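You operate a simulated robot arm through the tools that you are given. There is no shell and no other tool. Be economical: measure what you need, move in short steps, check, and stop when the job is done.

The job below is to be done with a simulated two-armed robot. You get a single attempt, and the scene is never put back.

Task
Hold the grey canister, swap in the clean filter of its size, and set it on the wiped disc.
Fine: wipe the disc before the canister goes on it; dirty filter in the red tray, sponge back. Set down upright: grey canister. What is to be rubbed or washed off counts as gone when no trace of it is left.

The check looks at the end state, three seconds after you hand in, the way a careful person would. Anything else that was tipped, shoved, dropped, spilled or broken makes it a failure.

Robot
Two 7-joint arms with two-finger parallel grippers on one trunk, on a base that drives. Base frame: it is fixed to the floor where the robot stands at the start and does not move with it; the origin is under the middle of the robot, x ahead of it, y to its left, z up; the surface under the hand at the start is at about z = 860. Lengths are in mm, angles in degrees, forces in N, time in s.
The left shoulder is at the start at [20, 170, 1228], the right one opposite. With the tool pointing down near the work surface each hand reaches from about 120 to 660 mm from the robot's upright axis, wherever it stands, measured 20 degrees to its own side. Places, roughly: grey disc [600, -100, 900]; inside of the grey canister [400, 0, 900]; inside of the red tray [500, 300, 900]; top of the grey disc [600, -100, 900]. Payload 3.8 kg a hand.
The tool frame of a hand sits at the grasp point between the pads (the TCP): z along the fingers, y along the line on which they close. The tips reach 30 mm beyond it. Largest opening 110 mm; finger width 20, thickness 10; the body of the gripper, 48 by 112 mm, starts 55 mm behind the TCP.
Orientation is that of the tool frame in the base frame, as a unit quaternion [x, y, z, w]. With the fingers straight down and closing along the base's y, the tool's x points along the base's -x, its y along +y and its z along -z.

Tools
- The arms move only by the tool drive_tool. It takes "left_plan", "right_plan" or both (then of equal length, played together; a hand with none holds still); each is a list of rows, each an object (a shift or turn left out is 0, a gripper value left out holds the last) with "rot": the turn, a rotation vector about the tool's x, y, z in units of 90 degrees (1.0 is 90 degrees), a list of three; "slide": the shift along the tool's x, y, z in units of 300 mm (1.0 is 300 mm), a list of three; "claw": the opening in per cent of the stroke, from 0 (shut) to 100 (fully open). In form: [{"rot": [wx, wy, wz], "slide": [dx, dy, dz], "claw": claw}, ...]. A call has 1 to 8 rows; each row is the pose to reach, as a shift and turn from the pose commanded when the call began, along the tool's axes at that moment. A call with a number of a shift or a turn outside -1 to 1 is refused whole. Rows are played at 5 a second. More than 50 mm and 8.6 degrees between two rows, or a gripper value outside its range, and nothing of the call is played. Where a pose cannot be reached the arm comes as near as it can. A force on the tool above 40 N (or 10 N above the force at the start of the call, whichever is more), or a blocked arm, ends the call early, and 0.2 s more pass. Each finger travels about 72 mm/s and halts on what it meets, pressing with about 31 N; the grip force reading is that of the motor and also rises with nothing between the fingers. The clock runs only during rows and for 0.2 s after the last one: add rows that repeat a pose to give the fingers time. It gives the time, the measured TCP pose, the force on the tool (base axes), the opening and the grip force at its end, in the units of the frame above (readings bear some noise), with the torque about the TCP (base axes, N m) and any sound that the robot's microphone picked up.
- Cameras (640 x 400 px; columns grow to the right, rows downward): "scene" is now at [104.9, -5.2, 1373.5]; the picture's right is [-0.07, -1.00, 0.00], its down [-0.62, 0.05, -0.78] and it looks along [0.78, -0.06, -0.63] (base axes); focal length 214 px, centre (320, 200). "left" rides on the left gripper at [72, -17, -103] in its tool frame; the picture's right is [0.23, 0.97, 0.00], its down [-0.76, 0.18, -0.62] and it looks along [-0.61, 0.14, 0.78] (tool axes); focal length 222 px, centre (320, 200). "right" rides on the right gripper at [72, 17, -103] in its tool frame; the picture's right is [-0.23, 0.97, 0.00], its down [-0.76, -0.18, -0.62] and it looks along [-0.61, -0.14, 0.78] (tool axes); focal length 222 px, centre (320, 200). There is no depth. A picture from a camera that has moved, and an enlarged one, comes with that camera's place and axes in the base frame and with its lens.
- capture(camera): a new picture of that camera. No time passes.
- lift_body(by): slides the trunk up (or, below 0, down) by that many mm; the arms and the scene camera ride with it, the base frame stays. It gives what a move gives, with no picture.
- steer(legs): drives the robot by 1 to 6 legs, each [ahead, turn to the left] in mm and degrees, along the robot's own axes; the way and the turn of a leg run together, so that a leg with both is an arc; at most 1500 mm and 180 degrees a leg. The arms and the cameras ride along, it lands a little off, and it stops where it bumps. It gives what a move gives.
- pan_tilt(pan, tilt): turns the head with the scene camera to pan (to the left, within 80 degrees either way) and tilt (down, from -29 to 69), counted from straight ahead of the robot. It gives what a move gives.
- enlarge(camera, box): a new picture of the part [left, top, right, bottom] of that camera's present view, enlarged. No time passes.
- close_job(): hands the job in; it is judged then, once.

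Work in short steps. Places have to be worked out from the pictures, the camera data and where the tool is seen: move nearer, look again, correct. Check each grasp and each placing, and mend what went wrong. You have 120 turns and 92 pictures in all, those below and enlarged ones among them. Open the grippers and draw the arms clear of the work before you hand the job in, unless the task says otherwise; then end with one line.

The tools are called after "Call:" as a command line: name --argument value ..., lists and objects as JSON in quotes. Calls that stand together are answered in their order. drive_tool: Moves the arms, as the interface text tells. Its arguments: {"type":"object","properties":{"left_plan":{"type":"array","items":{"type":"object","properties":{"rot":{"type":"array","items":{"type":"number"}},"slide":{"type":"array","items":{"type":"number"}},"claw":{"type":"number"}}}},"right_plan":{"type":"array","items":{"type":"object","properties":{"rot":{"type":"array","items":{"type":"number"}},"slide":{"type":"array","items":{"type":"number"}},"claw":{"type":"number"}}}}},"required":[]} The other tools are called the same way: lift_body (by) slides the trunk up or down; steer (legs) drives the base; pan_tilt (pan, tilt) turns the head that bears the scene camera; capture (camera) takes a picture; enlarge (camera, box) takes an enlarged picture of a part of a camera's view; close_job () hands the job in.

At the start:

```text
time_s: 0.0
left_ee_pos: [535.3, 185.3, 1242.9]
left_orientation: [-0.002, 1.0, 0.0, 0.0]
left_wrist_force: [-0.1, -0.5, -0.6]
left_wrist_torque: [-0.01, 0.06, -0.03]
left_gripper_width: 110.1
left_grip_force: 0.0
right_ee_pos: [395.0, -145.8, 1250.4]
right_orientation: [-0.001, 1.0, 0.0, 0.0]
right_wrist_force: [-0.2, 0.5, 0.9]
right_wrist_torque: [0.02, -0.01, -0.05]
right_gripper_width: 109.9
right_grip_force: 0.0
trunk travel left (down, up): [-325.0, 245.0]
robot x, y, heading: [1.4, 2.4, -0.0]
head pan, tilt: [-4.2, 38.8]
```

scene: 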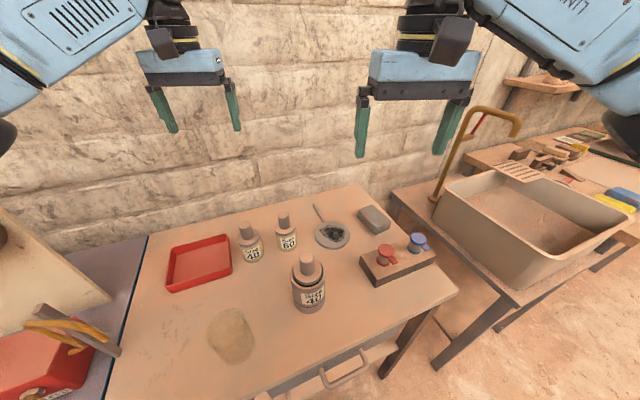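
right: 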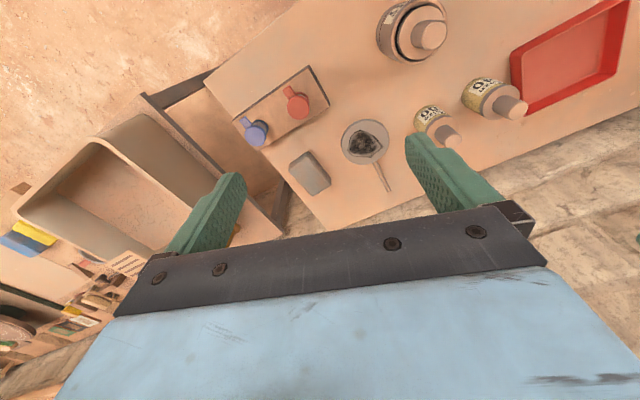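
left: 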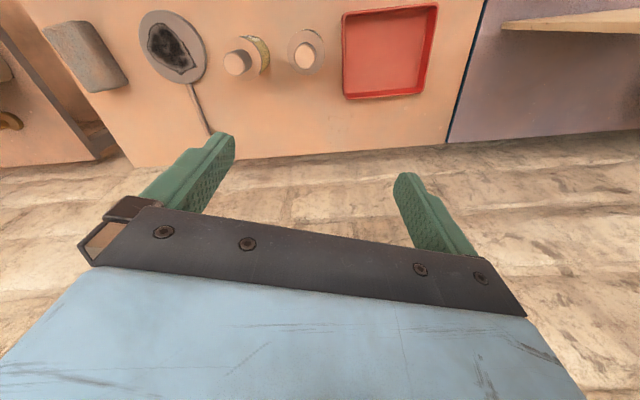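

I start with an enlarged look at the table to identify canister, filters, disc and sponge.

Call:
enlarge --camera "scene" --box '[220, 190, 460, 340]'

Call:
enlarge --camera "right" --box '[220, 0, 640, 230]'

```text
2.67 times, centred on (340, 265) of scene
camera zoom: at [104.9, -5.2, 1373.5], right [-0.07, -1.0, 0.0], down [-0.62, 0.05, -0.78], along [0.78, -0.06, -0.63], focal length 572 px, centre (267, 27)
```

zoom: 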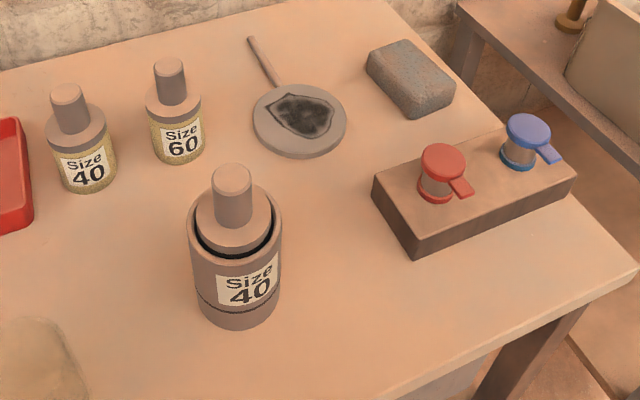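

```text
1.52 times, centred on (430, 115) of right
camera zoom: at [322.7, -130.5, 1354.4], right [0.23, 0.97, 0.0], down [0.76, -0.18, 0.62], along [0.61, -0.14, -0.78], focal length 338 px, centre (152, 330)
```

zoom: 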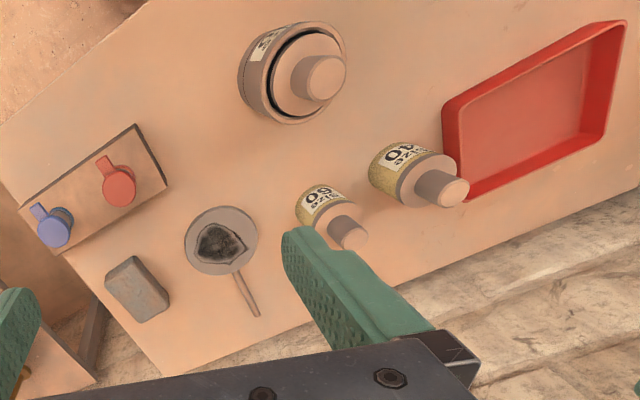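

The canister is near (355, 3) and holds the dirty size 40 filter. The clean size 40 filter is near (488, 157), the disc near (557, -77), and the sponge near (609, -220). I bring the right hand closer to the sponge and disc for a better look.

Call:
drive_tool --right_plan '[{"slide": [-0.083, -0.023, 0.113]}, {"slide": [-0.167, -0.046, 0.227]}, {"slide": [-0.25, -0.068, 0.34]}, {"slide": [-0.333, -0.09, 0.453]}, {"slide": [-0.417, -0.113, 0.567]}]'

Call:
capture --camera "right"

Call:
capture --camera "scene"

```text
time_s: 1.2
left_ee_pos: [535.8, 186.3, 1243.4]
left_orientation: [-0.001, 1.0, 0.001, -0.002]
left_wrist_force: [-0.5, -0.3, 0.5]
left_wrist_torque: [0.02, 0.04, -0.02]
left_gripper_width: 109.9
left_grip_force: 0.1
right_ee_pos: [522.6, -179.4, 1080.4]
right_orientation: [0.0, 1.0, 0.0, 0.0]
right_wrist_force: [0.0, -0.3, 0.4]
right_wrist_torque: [-0.01, 0.0, -0.02]
right_gripper_width: 110.2
right_grip_force: 0.1
trunk travel left (down, up): [-325.0, 245.0]
robot x, y, heading: [-1.5, 1.2, 0.0]
head pan, tilt: [-4.2, 38.8]
```

```text
86 pictures are left
camera right: at [449.9, -163.5, 1183.4], right [0.23, 0.97, 0.0], down [0.76, -0.18, 0.62], along [0.61, -0.14, -0.78], focal length 222 px, centre (320, 200)
```

right: 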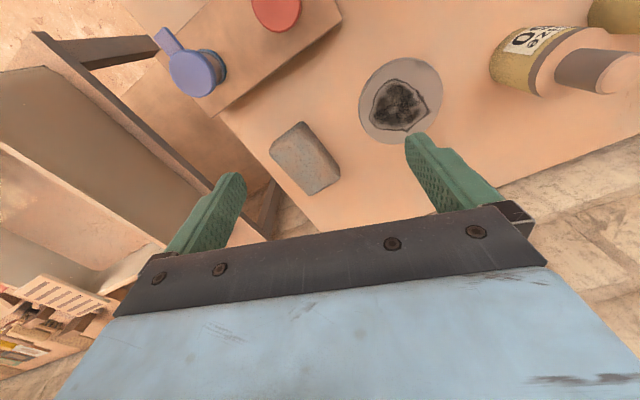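

```text
85 pictures are left
camera scene: at [105.6, -5.3, 1373.5], right [-0.07, -1.0, 0.0], down [-0.63, 0.05, -0.78], along [0.78, -0.06, -0.63], focal length 214 px, centre (320, 200)
```

scene: 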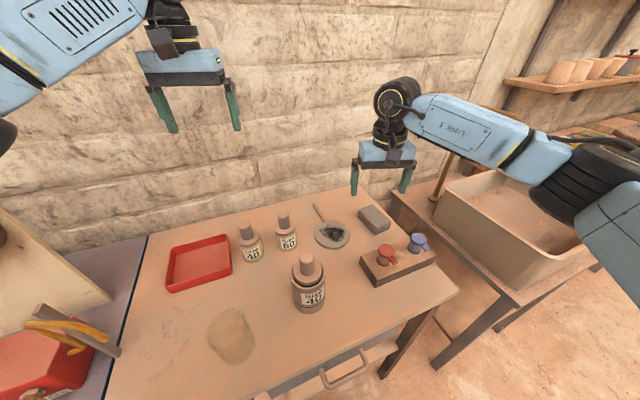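

The sponge's centre works out at (595, -218), with its long axis about 26° from x. I go above it with the fingers closing across its short side.

Call:
drive_tool --right_plan '[{"slide": [-0.06, -0.032, 0.125], "rot": [0, 0, -0.071]}, {"slide": [-0.12, -0.064, 0.25], "rot": [0, 0, -0.142]}, {"slide": [-0.18, -0.096, 0.375], "rot": [0, 0, -0.213]}, {"slide": [-0.243, -0.127, 0.5], "rot": [0, 0, -0.284]}]'

Call:
capture --camera "right"

Call:
enlarge --camera "scene" --box '[290, 130, 470, 300]'

```text
time_s: 2.2
left_ee_pos: [534.3, 185.5, 1242.9]
left_orientation: [-0.001, 1.0, 0.0, 0.0]
left_wrist_force: [-0.1, 0.3, -0.4]
left_wrist_torque: [0.01, -0.03, -0.02]
left_gripper_width: 110.0
left_grip_force: 0.0
right_ee_pos: [585.8, -214.7, 948.7]
right_orientation: [-0.195, 0.981, 0.0, -0.001]
right_wrist_force: [0.2, 0.5, 0.2]
right_wrist_torque: [-0.04, -0.02, 0.01]
right_gripper_width: 110.3
right_grip_force: 0.1
right hand out of reach, approached as far as the arm can: row 4
trunk travel left (down, up): [-325.0, 245.0]
robot x, y, heading: [-1.2, 0.1, 0.0]
head pan, tilt: [-4.2, 38.8]
```

```text
84 pictures are left
camera right: at [511.0, -227.0, 1052.8], right [-0.16, 0.99, 0.0], down [0.77, 0.13, 0.62], along [0.62, 0.1, -0.78], focal length 222 px, centre (320, 200)
```

right: 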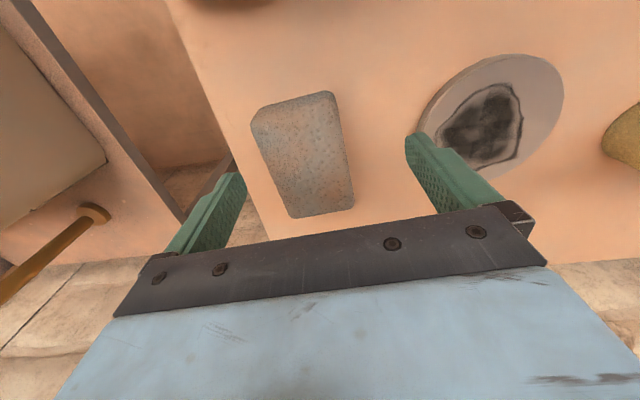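

```text
2.35 times, centred on (380, 215) of scene
camera zoom: at [104.5, -5.2, 1373.6], right [-0.07, -1.0, 0.0], down [-0.62, 0.05, -0.78], along [0.78, -0.06, -0.63], focal length 505 px, centre (179, 165)
```

zoom: 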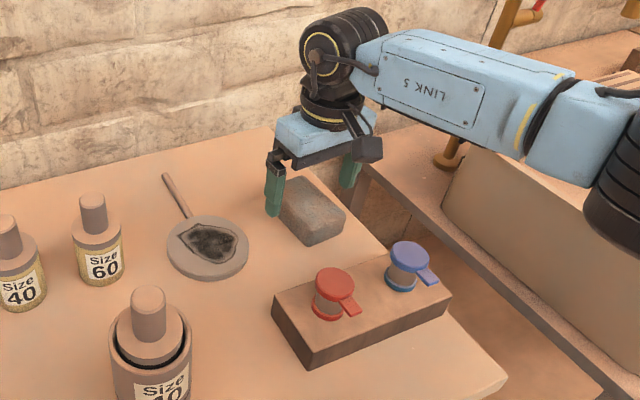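

The pose is out of reach at this trunk height. I raise the hand, lower the trunk, and then go on.

Call:
drive_tool --right_plan '[{"slide": [0, 0, -0.15]}, {"slide": [0, 0, -0.3]}, {"slide": [0, 0, -0.45]}]'

Call:
lift_body --by -130

```text
time_s: 3.0
left_ee_pos: [534.6, 186.5, 1243.6]
left_orientation: [-0.002, 1.0, 0.0, 0.0]
left_wrist_force: [0.1, 0.1, 0.5]
left_wrist_torque: [-0.01, -0.01, 0.0]
left_gripper_width: 110.1
left_grip_force: 0.0
right_ee_pos: [584.6, -212.7, 1084.3]
right_orientation: [-0.194, 0.981, 0.0, 0.0]
right_wrist_force: [0.3, 0.6, 0.1]
right_wrist_torque: [-0.02, -0.04, 0.01]
right_gripper_width: 110.0
right_grip_force: 0.0
trunk travel left (down, up): [-325.0, 245.0]
robot x, y, heading: [0.0, -0.5, -0.2]
head pan, tilt: [-4.2, 38.8]
```

```text
time_s: 4.6
left_ee_pos: [534.7, 186.3, 1113.3]
left_orientation: [-0.001, 1.0, 0.0, 0.0]
left_wrist_force: [0.3, -0.1, 0.5]
left_wrist_torque: [0.0, -0.01, -0.02]
left_gripper_width: 109.8
left_grip_force: 0.2
right_ee_pos: [584.7, -214.1, 953.8]
right_orientation: [-0.194, 0.981, 0.001, 0.0]
right_wrist_force: [1.0, 0.7, -0.8]
right_wrist_torque: [0.03, 0.0, -0.03]
right_gripper_width: 109.8
right_grip_force: 0.1
trunk travel left (down, up): [-195.0, 375.0]
robot x, y, heading: [1.5, -2.6, -0.3]
head pan, tilt: [-4.2, 38.8]
```

I move to 905 over the sponge.

Call:
drive_tool --right_plan '[{"slide": [-0.029, -0.034, 0.06]}, {"slide": [-0.029, -0.034, 0.163]}, {"slide": [-0.029, -0.034, 0.163]}]'

Call:
capture --camera "right"

Call:
enlarge --camera "scene" --box '[290, 80, 470, 250]'

```text
time_s: 5.4
left_ee_pos: [535.1, 185.4, 1114.1]
left_orientation: [-0.001, 1.0, 0.0, 0.0]
left_wrist_force: [0.3, 0.4, -0.6]
left_wrist_torque: [0.04, -0.01, 0.0]
left_gripper_width: 109.9
left_grip_force: 0.0
right_ee_pos: [597.0, -218.5, 905.4]
right_orientation: [-0.195, 0.981, 0.0, 0.001]
right_wrist_force: [-0.9, -0.6, 0.4]
right_wrist_torque: [0.03, -0.01, 0.04]
right_gripper_width: 110.2
right_grip_force: 0.2
trunk travel left (down, up): [-195.0, 375.0]
robot x, y, heading: [-5.9, 0.9, -0.1]
head pan, tilt: [-4.2, 38.8]
```

```text
82 pictures are left
camera right: at [523.7, -231.4, 1009.1], right [-0.16, 0.99, 0.0], down [0.77, 0.13, 0.62], along [0.62, 0.1, -0.78], focal length 222 px, centre (320, 200)
```

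right: 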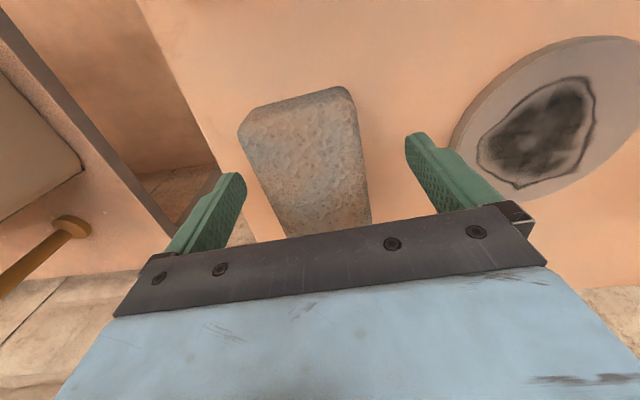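

```text
2.35 times, centred on (380, 165) of scene
camera zoom: at [104.8, -5.1, 1243.6], right [-0.07, -1.0, 0.0], down [-0.62, 0.05, -0.78], along [0.78, -0.06, -0.63], focal length 505 px, centre (179, 282)
```

zoom: 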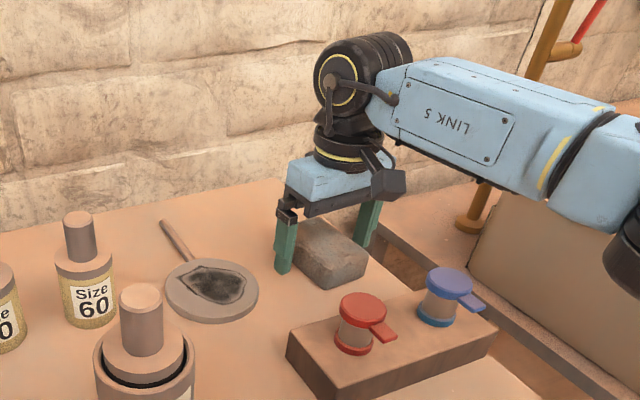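

The sponge sits between the fingers. I go 4 mm lower and close.

Call:
drive_tool --right_plan '[{"slide": [0, 0, 0.013]}, {"slide": [0, 0, 0.013], "claw": 40}, {"slide": [0, 0, 0.013], "claw": 40}, {"slide": [0, 0, 0.013], "claw": 35}, {"slide": [0, 0, 0.013], "claw": 35}]'

Call:
capture --camera "right"

```text
time_s: 6.6
left_ee_pos: [534.9, 185.5, 1111.9]
left_orientation: [-0.001, 1.0, 0.0, 0.0]
left_wrist_force: [0.0, 0.9, 0.0]
left_wrist_torque: [-0.01, -0.01, 0.03]
left_gripper_width: 110.1
left_grip_force: 0.1
right_ee_pos: [597.6, -219.3, 901.7]
right_orientation: [-0.195, 0.981, 0.0, 0.0]
right_wrist_force: [-0.1, -0.5, -0.6]
right_wrist_torque: [0.01, 0.0, -0.02]
right_gripper_width: 64.1
right_grip_force: 31.1
trunk travel left (down, up): [-195.0, 375.0]
robot x, y, heading: [1.1, -1.4, -0.1]
head pan, tilt: [-4.2, 38.8]
```

```text
80 pictures are left
camera right: at [523.7, -231.7, 1005.3], right [-0.16, 0.99, 0.0], down [0.77, 0.13, 0.62], along [0.61, 0.1, -0.78], focal length 222 px, centre (320, 200)
```

right: 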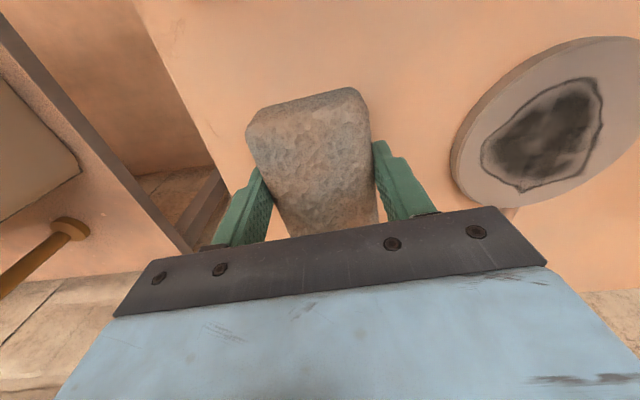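

The sponge is held at 64 mm opening. Its home is TCP (597.6, -219.3, 901.7). I lift it and carry it over the disc at about (548, -84).

Call:
drive_tool --right_plan '[{"slide": [0, 0, -0.09], "claw": 35}, {"slide": [0, 0, -0.2]}, {"slide": [-0.005, 0.15, -0.2]}, {"slide": [-0.01, 0.3, -0.2]}, {"slide": [-0.016, 0.46, -0.2]}, {"slide": [-0.016, 0.477, -0.2]}]'

Call:
capture --camera "right"

Call:
enlarge --camera "scene" --box '[260, 80, 440, 250]'

```text
time_s: 8.0
left_ee_pos: [535.6, 185.9, 1112.6]
left_orientation: [-0.001, 1.0, 0.0, 0.0]
left_wrist_force: [0.2, -1.1, -0.7]
left_wrist_torque: [0.05, -0.04, 0.0]
left_gripper_width: 109.9
left_grip_force: 0.0
right_ee_pos: [546.9, -86.2, 961.8]
right_orientation: [-0.194, 0.981, 0.001, 0.0]
right_wrist_force: [0.3, 0.5, -0.2]
right_wrist_torque: [-0.02, -0.01, 0.01]
right_gripper_width: 63.8
right_grip_force: 31.2
trunk travel left (down, up): [-195.0, 375.0]
robot x, y, heading: [0.5, -0.9, 0.1]
head pan, tilt: [-4.2, 38.8]
```

```text
79 pictures are left
camera right: at [473.2, -98.4, 1064.9], right [-0.16, 0.99, 0.0], down [0.77, 0.13, 0.62], along [0.61, 0.1, -0.78], focal length 222 px, centre (320, 200)
```

right: 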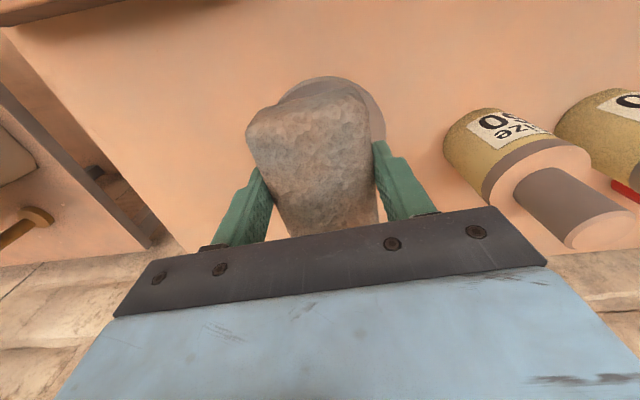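

```text
2.35 times, centred on (350, 165) of scene
camera zoom: at [105.0, -5.5, 1243.5], right [-0.07, -1.0, 0.0], down [-0.62, 0.05, -0.78], along [0.78, -0.06, -0.63], focal length 505 px, centre (249, 282)
```

zoom: 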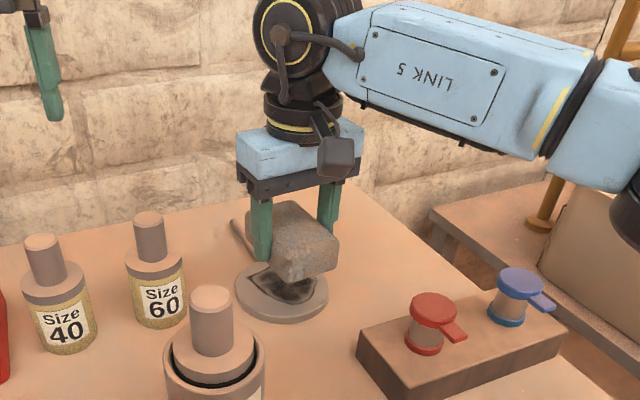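

The sponge is over the disc. I descend gently until contact.

Call:
drive_tool --right_plan '[{"slide": [0, 0.01, 0.08]}, {"slide": [0, 0.01, 0.13]}, {"slide": [0, 0.01, 0.14]}, {"slide": [0, 0.01, 0.147]}, {"slide": [0, 0.01, 0.153]}]'

```text
time_s: 9.2
left_ee_pos: [535.9, 186.0, 1112.8]
left_orientation: [-0.001, 1.0, 0.0, 0.0]
left_wrist_force: [-0.4, -0.7, 0.2]
left_wrist_torque: [-0.01, 0.0, -0.01]
left_gripper_width: 109.9
left_grip_force: 0.0
right_ee_pos: [544.7, -83.1, 914.4]
right_orientation: [-0.195, 0.981, 0.0, 0.0]
right_wrist_force: [-0.4, 0.8, 0.5]
right_wrist_torque: [-0.02, -0.01, -0.01]
right_gripper_width: 64.0
right_grip_force: 30.8
trunk travel left (down, up): [-195.0, 375.0]
robot x, y, heading: [1.7, 1.8, 0.2]
head pan, tilt: [-4.2, 38.8]
```

No contact yet at 914. I keep going down in small steps.

Call:
drive_tool --right_plan '[{"slide": [0, 0, 0.007]}, {"slide": [0, 0, 0.013]}, {"slide": [0, 0, 0.017]}]'

Call:
enlarge --camera "scene" --box '[290, 130, 410, 230]'

```text
time_s: 10.0
left_ee_pos: [533.9, 186.7, 1114.1]
left_orientation: [-0.001, 1.0, 0.0, 0.001]
left_wrist_force: [0.5, 0.8, 0.2]
left_wrist_torque: [-0.01, 0.01, 0.02]
left_gripper_width: 110.2
left_grip_force: 0.0
right_ee_pos: [546.8, -82.5, 914.4]
right_orientation: [-0.194, 0.981, 0.001, 0.003]
right_wrist_force: [2.6, -1.2, 23.9]
right_wrist_torque: [-0.44, 0.61, 0.09]
right_gripper_width: 64.4
right_grip_force: 31.1
trunk travel left (down, up): [-195.0, 375.0]
robot x, y, heading: [0.6, 0.8, 0.1]
head pan, tilt: [-4.2, 38.8]
```

```text
4.00 times, centred on (350, 180) of scene
camera zoom: at [103.4, -5.1, 1244.0], right [-0.07, -1.0, 0.0], down [-0.62, 0.05, -0.78], along [0.78, -0.06, -0.63], focal length 858 px, centre (200, 280)
```

zoom: 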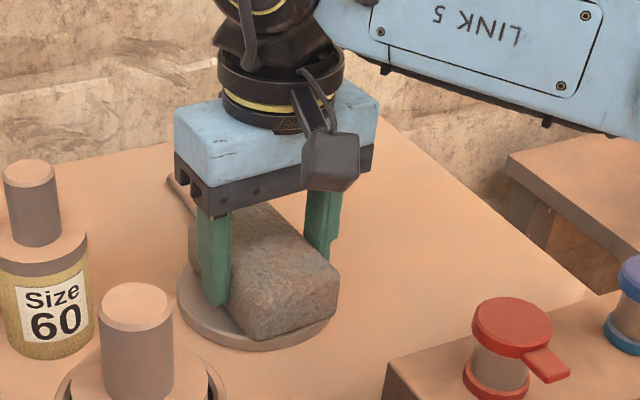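

The sponge touched the disc at TCP 914, so the disc top is about z 872. I ease the pressure and rub across the disc.

Call:
drive_tool --right_plan '[{"slide": [0, 0, -0.008]}, {"slide": [0, 0.06, -0.008]}, {"slide": [0, 0.1, -0.008]}, {"slide": [0, 0.04, -0.008]}, {"slide": [0, -0.03, -0.008]}, {"slide": [0, -0.09, -0.008]}, {"slide": [0, -0.04, -0.008]}, {"slide": [0, 0, -0.008]}]'

Call:
enlarge --camera "scene" --box '[290, 130, 410, 230]'

```text
time_s: 11.8
left_ee_pos: [534.9, 186.1, 1113.8]
left_orientation: [-0.001, 1.0, 0.0, 0.0]
left_wrist_force: [0.7, 0.1, -0.5]
left_wrist_torque: [-0.04, -0.02, 0.04]
left_gripper_width: 109.9
left_grip_force: 0.1
right_ee_pos: [545.8, -84.5, 913.2]
right_orientation: [-0.193, 0.981, -0.001, 0.0]
right_wrist_force: [3.5, -5.8, 18.9]
right_wrist_torque: [-0.14, -0.16, -0.14]
right_gripper_width: 64.2
right_grip_force: 31.3
trunk travel left (down, up): [-195.0, 375.0]
robot x, y, heading: [-2.1, 0.5, -0.1]
head pan, tilt: [-4.2, 38.8]
```

```text
4.00 times, centred on (350, 180) of scene
camera zoom: at [103.9, -5.9, 1243.7], right [-0.07, -1.0, 0.0], down [-0.62, 0.05, -0.78], along [0.78, -0.06, -0.63], focal length 858 px, centre (200, 280)
```

zoom: 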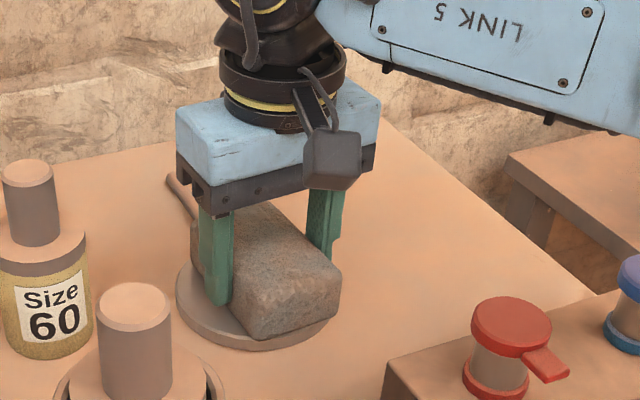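

The disc stayed put. I do another pass with sweeps along the other axis as well.

Call:
drive_tool --right_plan '[{"slide": [0.06, 0, 0]}, {"slide": [0.06, 0.08, 0]}, {"slide": [-0.04, 0.08, 0]}, {"slide": [-0.08, 0, 0]}, {"slide": [-0.06, -0.08, 0]}, {"slide": [0.06, -0.08, 0]}, {"slide": [0.06, 0.02, 0]}, {"slide": [0, 0.02, 0]}]'

Call:
drive_tool --right_plan '[{"slide": [0, 0, -0.1]}, {"slide": [0, 0, -0.25]}, {"slide": [0, -0.15, -0.25]}, {"slide": [0, -0.3, -0.25]}, {"slide": [0, -0.4, -0.25]}]'

Call:
enlarge --camera "scene" --box '[290, 130, 410, 230]'

```text
time_s: 13.6
left_ee_pos: [533.9, 186.0, 1114.0]
left_orientation: [-0.002, 1.0, -0.001, 0.0]
left_wrist_force: [0.1, 0.2, 0.0]
left_wrist_torque: [0.02, -0.02, -0.01]
left_gripper_width: 110.1
left_grip_force: 0.0
right_ee_pos: [542.3, -75.7, 913.4]
right_orientation: [-0.194, 0.981, -0.001, -0.001]
right_wrist_force: [-3.0, -0.2, 6.2]
right_wrist_torque: [-0.05, 0.02, 0.0]
right_gripper_width: 64.1
right_grip_force: 31.0
trunk travel left (down, up): [-195.0, 375.0]
robot x, y, heading: [3.2, 0.0, 0.0]
head pan, tilt: [-4.2, 38.8]
```

```text
time_s: 14.8
left_ee_pos: [536.1, 185.5, 1114.0]
left_orientation: [0.0, 1.0, -0.001, 0.0]
left_wrist_force: [-0.3, -0.4, -0.5]
left_wrist_torque: [0.03, -0.03, -0.01]
left_gripper_width: 110.2
left_grip_force: 0.1
right_ee_pos: [589.9, -190.1, 987.8]
right_orientation: [-0.194, 0.981, 0.0, -0.001]
right_wrist_force: [1.0, -0.4, 0.1]
right_wrist_torque: [0.01, -0.02, -0.03]
right_gripper_width: 64.2
right_grip_force: 31.0
trunk travel left (down, up): [-195.0, 375.0]
robot x, y, heading: [2.7, -4.9, -0.1]
head pan, tilt: [-4.2, 38.8]
```

```text
4.00 times, centred on (350, 180) of scene
camera zoom: at [105.0, -5.6, 1243.5], right [-0.07, -1.0, 0.0], down [-0.62, 0.05, -0.78], along [0.78, -0.06, -0.63], focal length 858 px, centre (200, 280)
```

zoom: 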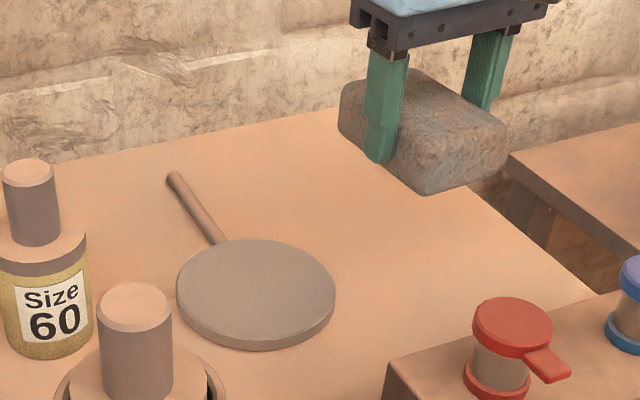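

The disc looks clean and unmoved. I verify it with the wrist camera.

Call:
capture --camera "right"

```text
74 pictures are left
camera right: at [516.6, -202.2, 1091.9], right [-0.16, 0.99, 0.0], down [0.77, 0.13, 0.62], along [0.61, 0.1, -0.78], focal length 222 px, centre (320, 200)
```

right: 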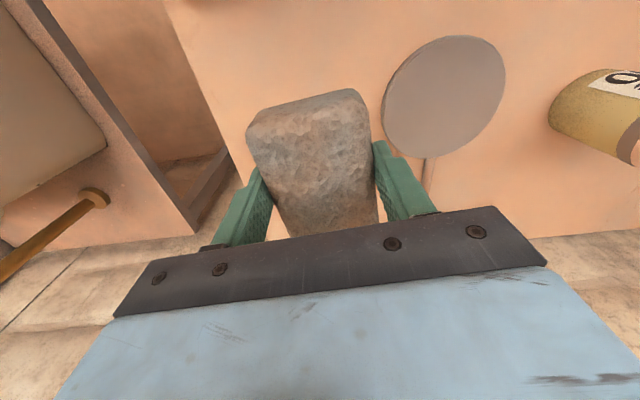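

The disc is clean, with its centre near (550, -78). I return the sponge to its original spot.

Call:
drive_tool --right_plan '[{"slide": [0.013, -0.1, 0.0]}, {"slide": [0.013, -0.1, 0.15]}, {"slide": [0.013, -0.1, 0.25]}, {"slide": [0.013, -0.1, 0.273]}, {"slide": [0.013, -0.1, 0.282]}, {"slide": [0.013, -0.1, 0.284]}]'

```text
time_s: 16.2
left_ee_pos: [533.7, 186.1, 1112.2]
left_orientation: [-0.001, 1.0, 0.001, 0.0]
left_wrist_force: [-0.5, 0.3, 0.1]
left_wrist_torque: [0.0, 0.0, -0.01]
left_gripper_width: 109.9
left_grip_force: 0.1
right_ee_pos: [595.9, -216.8, 902.3]
right_orientation: [-0.194, 0.981, -0.001, 0.0]
right_wrist_force: [0.6, 0.0, 0.7]
right_wrist_torque: [0.0, 0.04, 0.02]
right_gripper_width: 64.0
right_grip_force: 30.9
right hand out of reach, approached as far as the arm can: row 1
trunk travel left (down, up): [-195.0, 375.0]
robot x, y, heading: [3.2, -1.8, -0.0]
head pan, tilt: [-4.2, 38.8]
```

The sponge is almost down. I lower it to contact, release and back off.

Call:
drive_tool --right_plan '[{"slide": [0.0, -0.004, 0.005]}, {"slide": [0, -0.004, 0.008]}]'

```text
time_s: 16.8
left_ee_pos: [535.5, 186.5, 1113.0]
left_orientation: [-0.001, 1.0, 0.0, 0.0]
left_wrist_force: [-0.1, 0.6, 0.0]
left_wrist_torque: [-0.01, 0.06, 0.02]
left_gripper_width: 110.0
left_grip_force: 0.0
right_ee_pos: [597.2, -217.8, 901.8]
right_orientation: [-0.194, 0.981, 0.0, 0.001]
right_wrist_force: [-1.1, 0.5, 5.3]
right_wrist_torque: [-0.08, 0.27, -0.05]
right_gripper_width: 64.1
right_grip_force: 31.0
trunk travel left (down, up): [-195.0, 375.0]
robot x, y, heading: [0.5, -0.1, 0.0]
head pan, tilt: [-4.2, 38.8]
```

The sponge is on the table. I open, lift clear, and look.

Call:
drive_tool --right_plan '[{"claw": 85}, {"claw": 85}, {"slide": [0, 0, -0.08]}, {"slide": [0, 0, -0.24]}, {"slide": [0, 0, -0.4]}, {"slide": [0, 0, -0.5]}]'

Call:
capture --camera "right"

```text
time_s: 18.2
left_ee_pos: [532.4, 184.3, 1115.5]
left_orientation: [0.0, 1.0, 0.001, 0.001]
left_wrist_force: [-0.9, -0.8, 0.7]
left_wrist_torque: [0.07, -0.07, 0.0]
left_gripper_width: 109.8
left_grip_force: 0.0
right_ee_pos: [575.7, -253.2, 1018.9]
right_orientation: [-0.194, 0.981, 0.001, 0.001]
right_wrist_force: [-0.3, -0.5, 1.0]
right_wrist_torque: [0.03, 0.0, 0.01]
right_gripper_width: 93.6
right_grip_force: 0.0
right hand out of reach, approached as far as the arm can: row 5, 6
trunk travel left (down, up): [-195.0, 375.0]
robot x, y, heading: [1.2, -4.4, -0.1]
head pan, tilt: [-4.2, 38.8]
```

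```text
73 pictures are left
camera right: at [501.3, -266.7, 1123.3], right [-0.16, 0.99, 0.0], down [0.77, 0.13, 0.62], along [0.62, 0.1, -0.78], focal length 222 px, centre (320, 200)
```

right: 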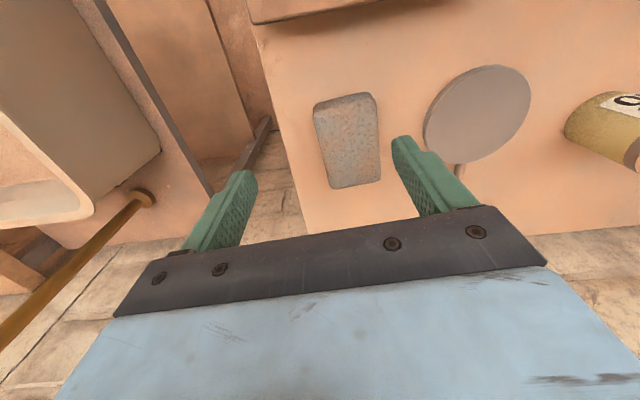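

The sponge is back. I move the right hand above the front of the table and view the canister from nearby.

Call:
drive_tool --right_plan '[{"slide": [0.072, 0.111, 0], "rot": [0, 0, 0.031]}, {"slide": [0.143, 0.221, 0], "rot": [0, 0, 0.062]}, {"slide": [0.215, 0.332, 0], "rot": [0, 0, 0.093]}, {"slide": [0.287, 0.443, 0], "rot": [0, 0, 0.125]}, {"slide": [0.358, 0.553, 0], "rot": [0, 0, 0.156]}, {"slide": [0.43, 0.664, 0], "rot": [0, 0, 0.187]}, {"slide": [0.501, 0.774, 0], "rot": [0, 0, 0.218]}, {"slide": [0.573, 0.885, 0], "rot": [0, 0, 0.249]}]'

Call:
capture --camera "right"

Call:
capture --camera "scene"

```text
time_s: 20.0
left_ee_pos: [535.1, 186.0, 1113.4]
left_orientation: [-0.001, 1.0, 0.0, -0.001]
left_wrist_force: [-0.5, 0.6, 0.1]
left_wrist_torque: [-0.03, 0.02, -0.03]
left_gripper_width: 109.8
left_grip_force: 0.1
right_ee_pos: [318.3, -71.4, 1017.6]
right_orientation: [0.001, 1.0, 0.0, -0.001]
right_wrist_force: [0.0, 0.3, -0.6]
right_wrist_torque: [-0.05, 0.0, -0.01]
right_gripper_width: 93.5
right_grip_force: 0.2
trunk travel left (down, up): [-195.0, 375.0]
robot x, y, heading: [0.4, -1.2, -0.1]
head pan, tilt: [-4.2, 38.8]
```

```text
72 pictures are left
camera right: at [245.4, -55.4, 1121.7], right [0.23, 0.97, 0.0], down [0.76, -0.18, 0.62], along [0.61, -0.14, -0.78], focal length 222 px, centre (320, 200)
```

right: 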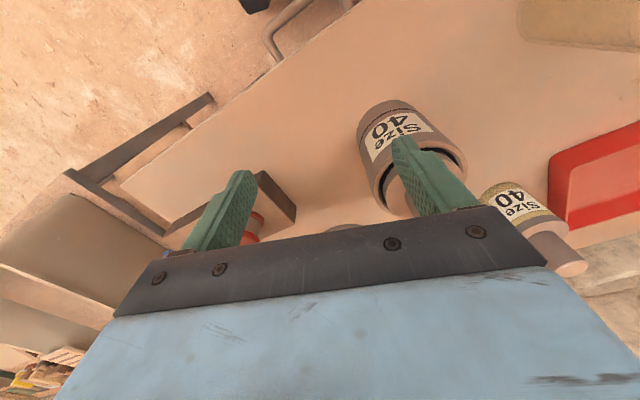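

```text
71 pictures are left
camera scene: at [104.7, -4.7, 1243.6], right [-0.07, -1.0, 0.0], down [-0.62, 0.05, -0.78], along [0.78, -0.06, -0.63], focal length 214 px, centre (320, 200)
```

scene: 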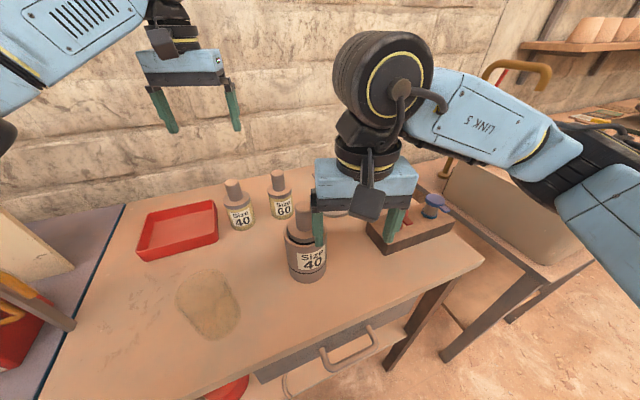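

I pitch the right hand 45° forward and draw it back to the right of the canister, ready for a side grasp.

Call:
drive_tool --right_plan '[{"slide": [0.04, -0.04, -0.02], "rot": [0, -0.0715, 0]}, {"slide": [0.08, -0.08, -0.02], "rot": [0, -0.143, 0]}, {"slide": [0.12, -0.12, -0.04], "rot": [0, -0.2145, 0]}, {"slide": [0.16, -0.16, -0.04], "rot": [0, -0.286, 0]}, {"slide": [0.2, -0.2, -0.04], "rot": [0, -0.357, 0]}, {"slide": [0.24, -0.24, -0.04], "rot": [0, -0.429, 0]}, {"slide": [0.28, -0.263, -0.04], "rot": [0, -0.5, 0]}]'

Call:
drive_tool --right_plan '[{"rot": [-0.055, 0, -0.055]}, {"rot": [-0.11, 0, -0.11]}, {"rot": [-0.157, 0, -0.157]}]'

Call:
enlarge --camera "scene" --box '[220, 160, 420, 300]'

Call:
capture --camera "right"

```text
time_s: 21.6
left_ee_pos: [534.0, 187.0, 1113.8]
left_orientation: [-0.001, 1.0, 0.0, -0.001]
left_wrist_force: [-0.3, 0.0, -0.1]
left_wrist_torque: [0.01, -0.03, -0.01]
left_gripper_width: 110.2
left_grip_force: 0.1
right_ee_pos: [301.4, -79.0, 1089.8]
right_orientation: [0.001, 0.923, 0.0, 0.384]
right_wrist_force: [-0.4, -0.6, 0.7]
right_wrist_torque: [-0.04, 0.01, -0.08]
right_gripper_width: 93.7
right_grip_force: 0.0
right hand out of reach, approached as far as the arm can: row 4, 5, 6, 7
trunk travel left (down, up): [-195.0, 375.0]
robot x, y, heading: [-2.5, 2.1, 0.1]
head pan, tilt: [-4.2, 38.8]
```

```text
time_s: 22.4
left_ee_pos: [535.4, 186.8, 1112.9]
left_orientation: [-0.001, 1.0, -0.001, 0.0]
left_wrist_force: [0.7, 0.0, -1.5]
left_wrist_torque: [-0.01, 0.0, -0.03]
left_gripper_width: 109.8
left_grip_force: 0.0
right_ee_pos: [314.8, -68.3, 1098.1]
right_orientation: [-0.161, 0.91, 0.067, 0.377]
right_wrist_force: [0.0, 0.2, -0.4]
right_wrist_torque: [0.04, -0.03, 0.02]
right_gripper_width: 93.6
right_grip_force: 0.1
right hand out of reach, approached as far as the arm can: row 1, 2, 3
trunk travel left (down, up): [-195.0, 375.0]
robot x, y, heading: [1.4, -1.1, 0.3]
head pan, tilt: [-4.2, 38.8]
```

```text
2.86 times, centred on (320, 230) of scene
camera zoom: at [104.9, -5.5, 1243.5], right [-0.07, -1.0, 0.0], down [-0.62, 0.05, -0.78], along [0.78, -0.06, -0.63], focal length 613 px, centre (320, 114)
```

zoom: 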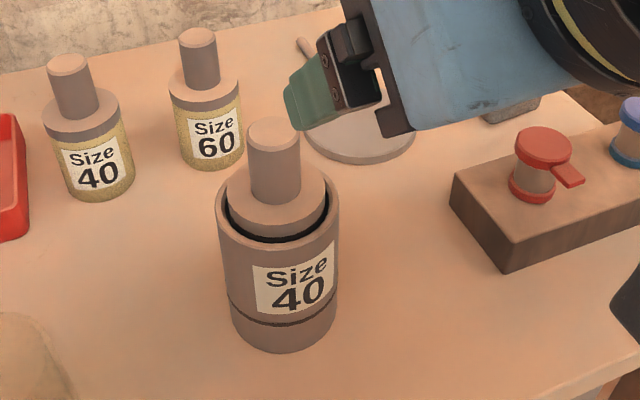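

```text
69 pictures are left
camera right: at [193.1, -95.8, 1121.0], right [-0.18, 0.97, 0.16], down [0.15, -0.13, 0.98], along [0.97, 0.2, -0.13], focal length 222 px, centre (320, 200)
```

right: 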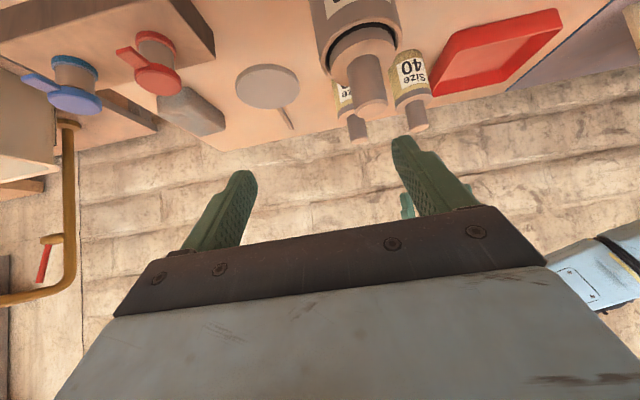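

The canister measures centre (366, 1), diameter 76, rim z 962, knob top z 1023. The pitched right hand needs more distance from the trunk, so I back the base up 90 mm.

Call:
steer --legs '[[-90, 0]]'

Call:
drive_tool --right_plan '[{"slide": [0, 0, 0], "rot": [0, -0.055, 0]}, {"slide": [0, 0, 0], "rot": [0, -0.111, 0]}]'

```text
time_s: 23.5
left_ee_pos: [444.8, 185.8, 1113.3]
left_orientation: [0.0, 1.0, 0.001, 0.0]
left_wrist_force: [-0.1, -0.3, 0.6]
left_wrist_torque: [-0.04, -0.01, -0.03]
left_gripper_width: 110.1
left_grip_force: 0.1
right_ee_pos: [226.5, -68.4, 1098.9]
right_orientation: [-0.16, 0.91, 0.066, 0.377]
right_wrist_force: [-0.2, 0.7, -0.1]
right_wrist_torque: [-0.02, -0.05, 0.0]
right_gripper_width: 93.6
right_grip_force: 0.0
trunk travel left (down, up): [-195.0, 375.0]
robot x, y, heading: [-93.2, 4.0, 0.2]
head pan, tilt: [-4.2, 38.8]
```

```text
time_s: 24.1
left_ee_pos: [446.5, 185.9, 1113.8]
left_orientation: [0.0, 1.0, 0.0, 0.0]
left_wrist_force: [1.0, 0.0, 0.1]
left_wrist_torque: [0.0, 0.01, 0.0]
left_gripper_width: 110.1
left_grip_force: 0.2
right_ee_pos: [246.8, -52.1, 1113.9]
right_orientation: [-0.154, 0.874, 0.08, 0.454]
right_wrist_force: [0.5, 0.4, 1.2]
right_wrist_torque: [-0.01, 0.02, -0.02]
right_gripper_width: 93.5
right_grip_force: 0.0
right hand out of reach, approached as far as the arm can: row 1, 2
trunk travel left (down, up): [-195.0, 375.0]
robot x, y, heading: [-89.0, -0.6, 0.2]
head pan, tilt: [-4.2, 38.8]
```

The orientation is now 55° pitch and 20° yaw. I move toward the pre-grasp and check how the commanded pose behaves.

Call:
drive_tool --right_plan '[{"slide": [0.063, 0.006, 0.104]}, {"slide": [0.126, 0.012, 0.208]}, {"slide": [0.188, 0.017, 0.313]}]'

```text
time_s: 24.9
left_ee_pos: [446.6, 185.5, 1113.9]
left_orientation: [0.0, 1.0, 0.0, 0.0]
left_wrist_force: [-0.5, -0.8, -0.6]
left_wrist_torque: [-0.03, 0.01, -0.03]
left_gripper_width: 110.1
left_grip_force: 0.0
right_ee_pos: [286.0, -32.6, 1012.9]
right_orientation: [-0.154, 0.874, 0.08, 0.454]
right_wrist_force: [-0.4, -0.2, -0.3]
right_wrist_torque: [-0.02, -0.01, -0.02]
right_gripper_width: 93.4
right_grip_force: 0.1
trunk travel left (down, up): [-195.0, 375.0]
robot x, y, heading: [-89.0, 1.2, -0.2]
head pan, tilt: [-4.2, 38.8]
```

The motion is as expected. I drop to pre-grasp height with the claw fully open and look.

Call:
drive_tool --right_plan '[{"slide": [0.071, 0.008, 0.047], "claw": 100}, {"slide": [0.142, 0.016, 0.094], "claw": 100}]'

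Call:
capture --camera "right"

Call:
capture --camera "scene"

```text
time_s: 25.5
left_ee_pos: [446.7, 184.7, 1113.2]
left_orientation: [0.0, 1.0, 0.0, 0.0]
left_wrist_force: [0.1, 0.1, 0.3]
left_wrist_torque: [0.02, 0.01, 0.02]
left_gripper_width: 110.2
left_grip_force: 0.1
right_ee_pos: [282.4, -29.3, 962.3]
right_orientation: [-0.153, 0.874, 0.08, 0.454]
right_wrist_force: [-0.7, -0.3, 0.0]
right_wrist_torque: [0.02, 0.06, 0.02]
right_gripper_width: 109.9
right_grip_force: 0.1
trunk travel left (down, up): [-195.0, 375.0]
robot x, y, heading: [-89.7, 1.6, 0.2]
head pan, tilt: [-4.2, 38.8]
```

```text
68 pictures are left
camera right: at [159.2, -56.1, 963.2], right [-0.21, 0.96, 0.19], down [-0.01, -0.19, 0.98], along [0.98, 0.2, 0.05], focal length 222 px, centre (320, 200)
```

right: 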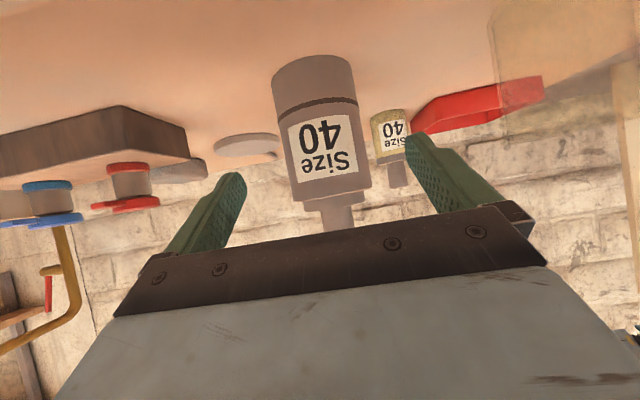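

```text
67 pictures are left
camera scene: at [15.4, -5.3, 1243.5], right [-0.07, -1.0, 0.0], down [-0.62, 0.05, -0.78], along [0.78, -0.06, -0.63], focal length 214 px, centre (320, 200)
```

scene: 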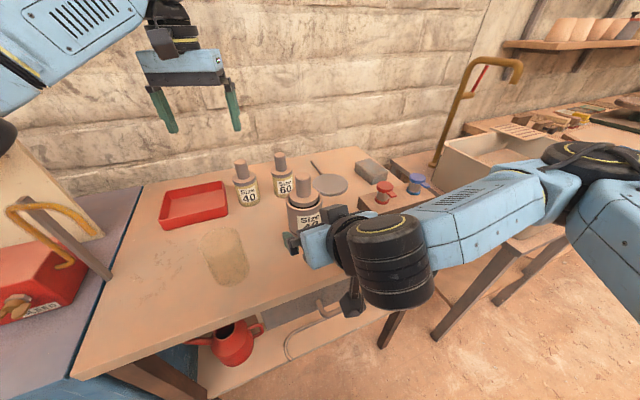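

The canister axis lies in the gripper's mid-plane within about 2 mm. I advance along the approach with the fingers straddling the canister.

Call:
drive_tool --right_plan '[{"slide": [0, -0.004, 0.1]}, {"slide": [0, -0.004, 0.18]}, {"slide": [0, -0.004, 0.25]}, {"slide": [0, -0.004, 0.3]}]'

Call:
capture --camera "right"

Call:
enlarge --camera "scene" --box '[240, 140, 400, 260]'

```text
time_s: 26.5
left_ee_pos: [445.0, 185.0, 1112.8]
left_orientation: [-0.001, 1.0, 0.0, -0.001]
left_wrist_force: [0.1, 0.0, -0.7]
left_wrist_torque: [0.01, -0.01, 0.0]
left_gripper_width: 109.9
left_grip_force: 0.1
right_ee_pos: [353.2, -5.0, 910.5]
right_orientation: [-0.155, 0.874, 0.08, 0.453]
right_wrist_force: [1.0, -0.8, -0.3]
right_wrist_torque: [-0.01, 0.04, 0.02]
right_gripper_width: 110.2
right_grip_force: 0.1
trunk travel left (down, up): [-195.0, 375.0]
robot x, y, heading: [-87.6, -1.8, 0.1]
head pan, tilt: [-4.2, 38.8]
```

```text
66 pictures are left
camera right: at [229.0, -31.8, 911.4], right [-0.21, 0.96, 0.19], down [-0.01, -0.19, 0.98], along [0.98, 0.2, 0.05], focal length 222 px, centre (320, 200)
```

right: 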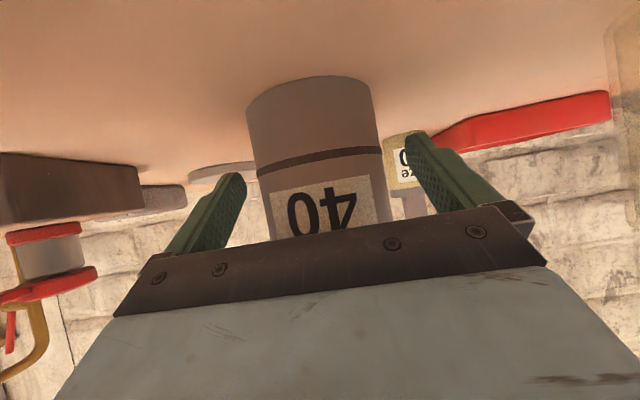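

```text
3.33 times, centred on (320, 200) of scene
camera zoom: at [15.5, -5.2, 1243.5], right [-0.07, -1.0, 0.0], down [-0.62, 0.05, -0.78], along [0.78, -0.06, -0.63], focal length 715 px, centre (320, 200)
```

zoom: 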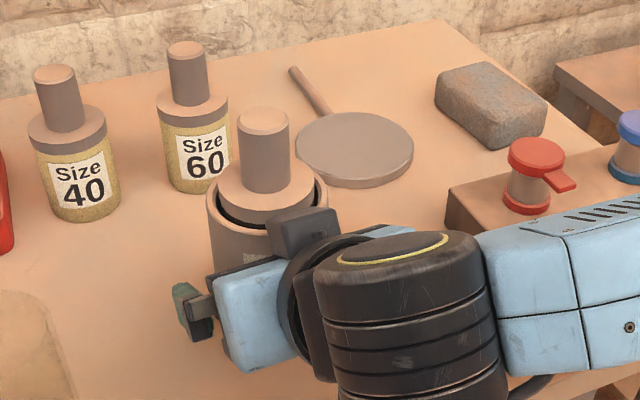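

The fingers straddle the canister, with the palm clear of the rim. I close.

Call:
drive_tool --right_plan '[{"claw": 62}, {"claw": 62}, {"claw": 60}, {"claw": 60}]'

Call:
capture --camera "right"

Call:
enlarge --camera "scene" --box '[240, 140, 400, 260]'

```text
time_s: 27.5
left_ee_pos: [445.8, 186.1, 1113.1]
left_orientation: [0.0, 1.0, -0.001, 0.0]
left_wrist_force: [0.4, 0.4, 0.0]
left_wrist_torque: [0.0, 0.02, 0.0]
left_gripper_width: 110.2
left_grip_force: 0.1
right_ee_pos: [352.8, -5.9, 910.1]
right_orientation: [-0.153, 0.874, 0.079, 0.454]
right_wrist_force: [1.2, 0.1, 0.5]
right_wrist_torque: [-0.03, -0.07, 0.06]
right_gripper_width: 75.5
right_grip_force: 31.3
trunk travel left (down, up): [-195.0, 375.0]
robot x, y, heading: [-87.6, 0.0, 0.1]
head pan, tilt: [-4.2, 38.8]
```

```text
64 pictures are left
camera right: at [228.7, -31.7, 911.6], right [-0.21, 0.96, 0.19], down [-0.01, -0.19, 0.98], along [0.98, 0.2, 0.05], focal length 222 px, centre (320, 200)
```

right: 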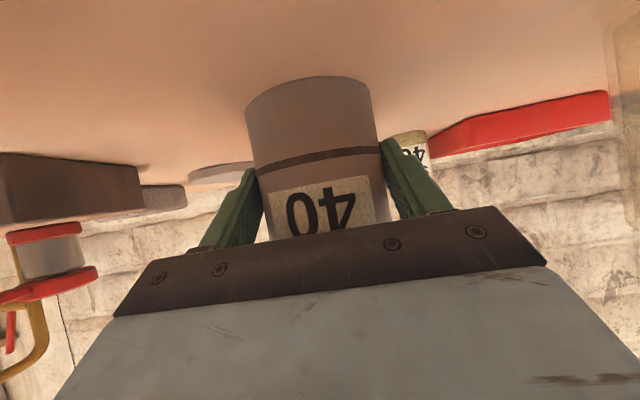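

```text
3.33 times, centred on (320, 200) of scene
camera zoom: at [15.5, -5.2, 1243.5], right [-0.07, -1.0, 0.0], down [-0.62, 0.05, -0.78], along [0.78, -0.06, -0.63], focal length 715 px, centre (320, 200)
```

zoom: 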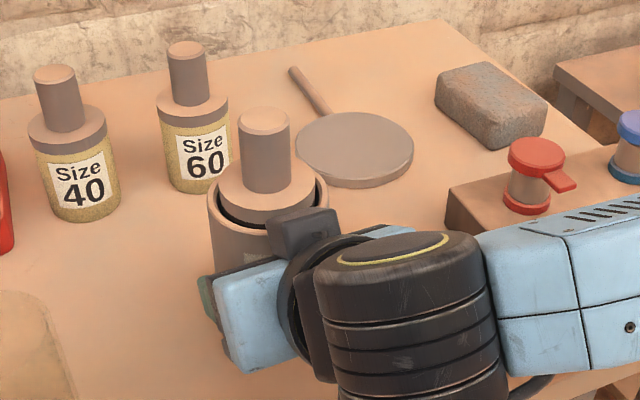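

The canister is held (75.5 mm). I now bring the left hand above the knob, turned 20° and partly closed.

Call:
drive_tool --left_plan '[{"slide": [0.05, -0.12, 0.01], "rot": [0, 0, -0.045], "claw": 55}, {"slide": [0.105, -0.25, 0.02], "rot": [0, 0, -0.09], "claw": 55}, {"slide": [0.16, -0.38, 0.03], "rot": [0, 0, -0.135]}, {"slide": [0.215, -0.5, 0.04], "rot": [0, 0, -0.18]}, {"slide": [0.263, -0.62, 0.06], "rot": [0, 0, -0.222]}]'

Call:
capture --camera "left"

Call:
enlarge --camera "scene" --box '[220, 100, 420, 260]'

```text
time_s: 28.7
left_ee_pos: [367.5, -1.0, 1094.9]
left_orientation: [-0.175, 0.985, 0.0, 0.001]
left_wrist_force: [-0.4, 0.1, 0.5]
left_wrist_torque: [-0.01, 0.04, 0.01]
left_gripper_width: 60.7
left_grip_force: 0.1
right_ee_pos: [353.4, -3.7, 910.5]
right_orientation: [-0.153, 0.875, 0.079, 0.453]
right_wrist_force: [-1.4, -1.9, -0.8]
right_wrist_torque: [-0.12, -0.19, -0.09]
right_gripper_width: 75.5
right_grip_force: 30.9
trunk travel left (down, up): [-195.0, 375.0]
robot x, y, heading: [-88.3, -0.1, -0.1]
head pan, tilt: [-4.2, 38.8]
```

```text
62 pictures are left
camera left: at [305.3, -42.4, 1198.6], right [-0.55, 0.84, 0.0], down [0.65, 0.43, 0.62], along [0.52, 0.34, -0.78], focal length 222 px, centre (320, 200)
```

left: 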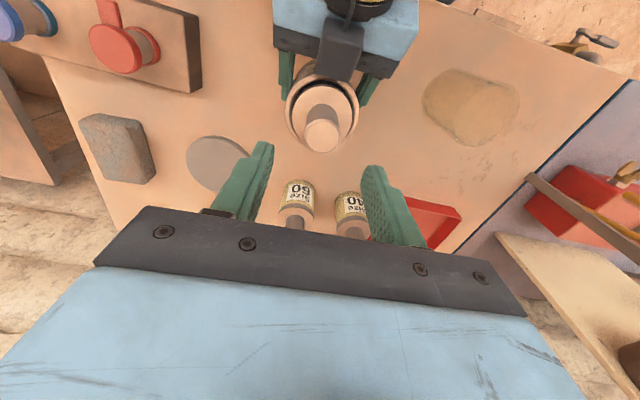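

```text
2.50 times, centred on (320, 180) of scene
camera zoom: at [15.4, -5.8, 1243.5], right [-0.07, -1.0, 0.0], down [-0.62, 0.05, -0.78], along [0.78, -0.06, -0.63], focal length 536 px, centre (320, 250)
```

zoom: 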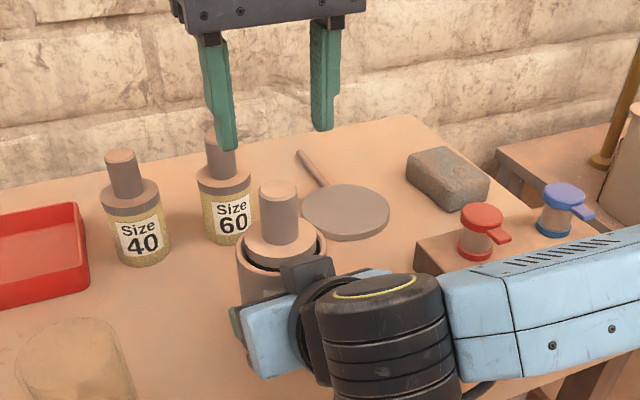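

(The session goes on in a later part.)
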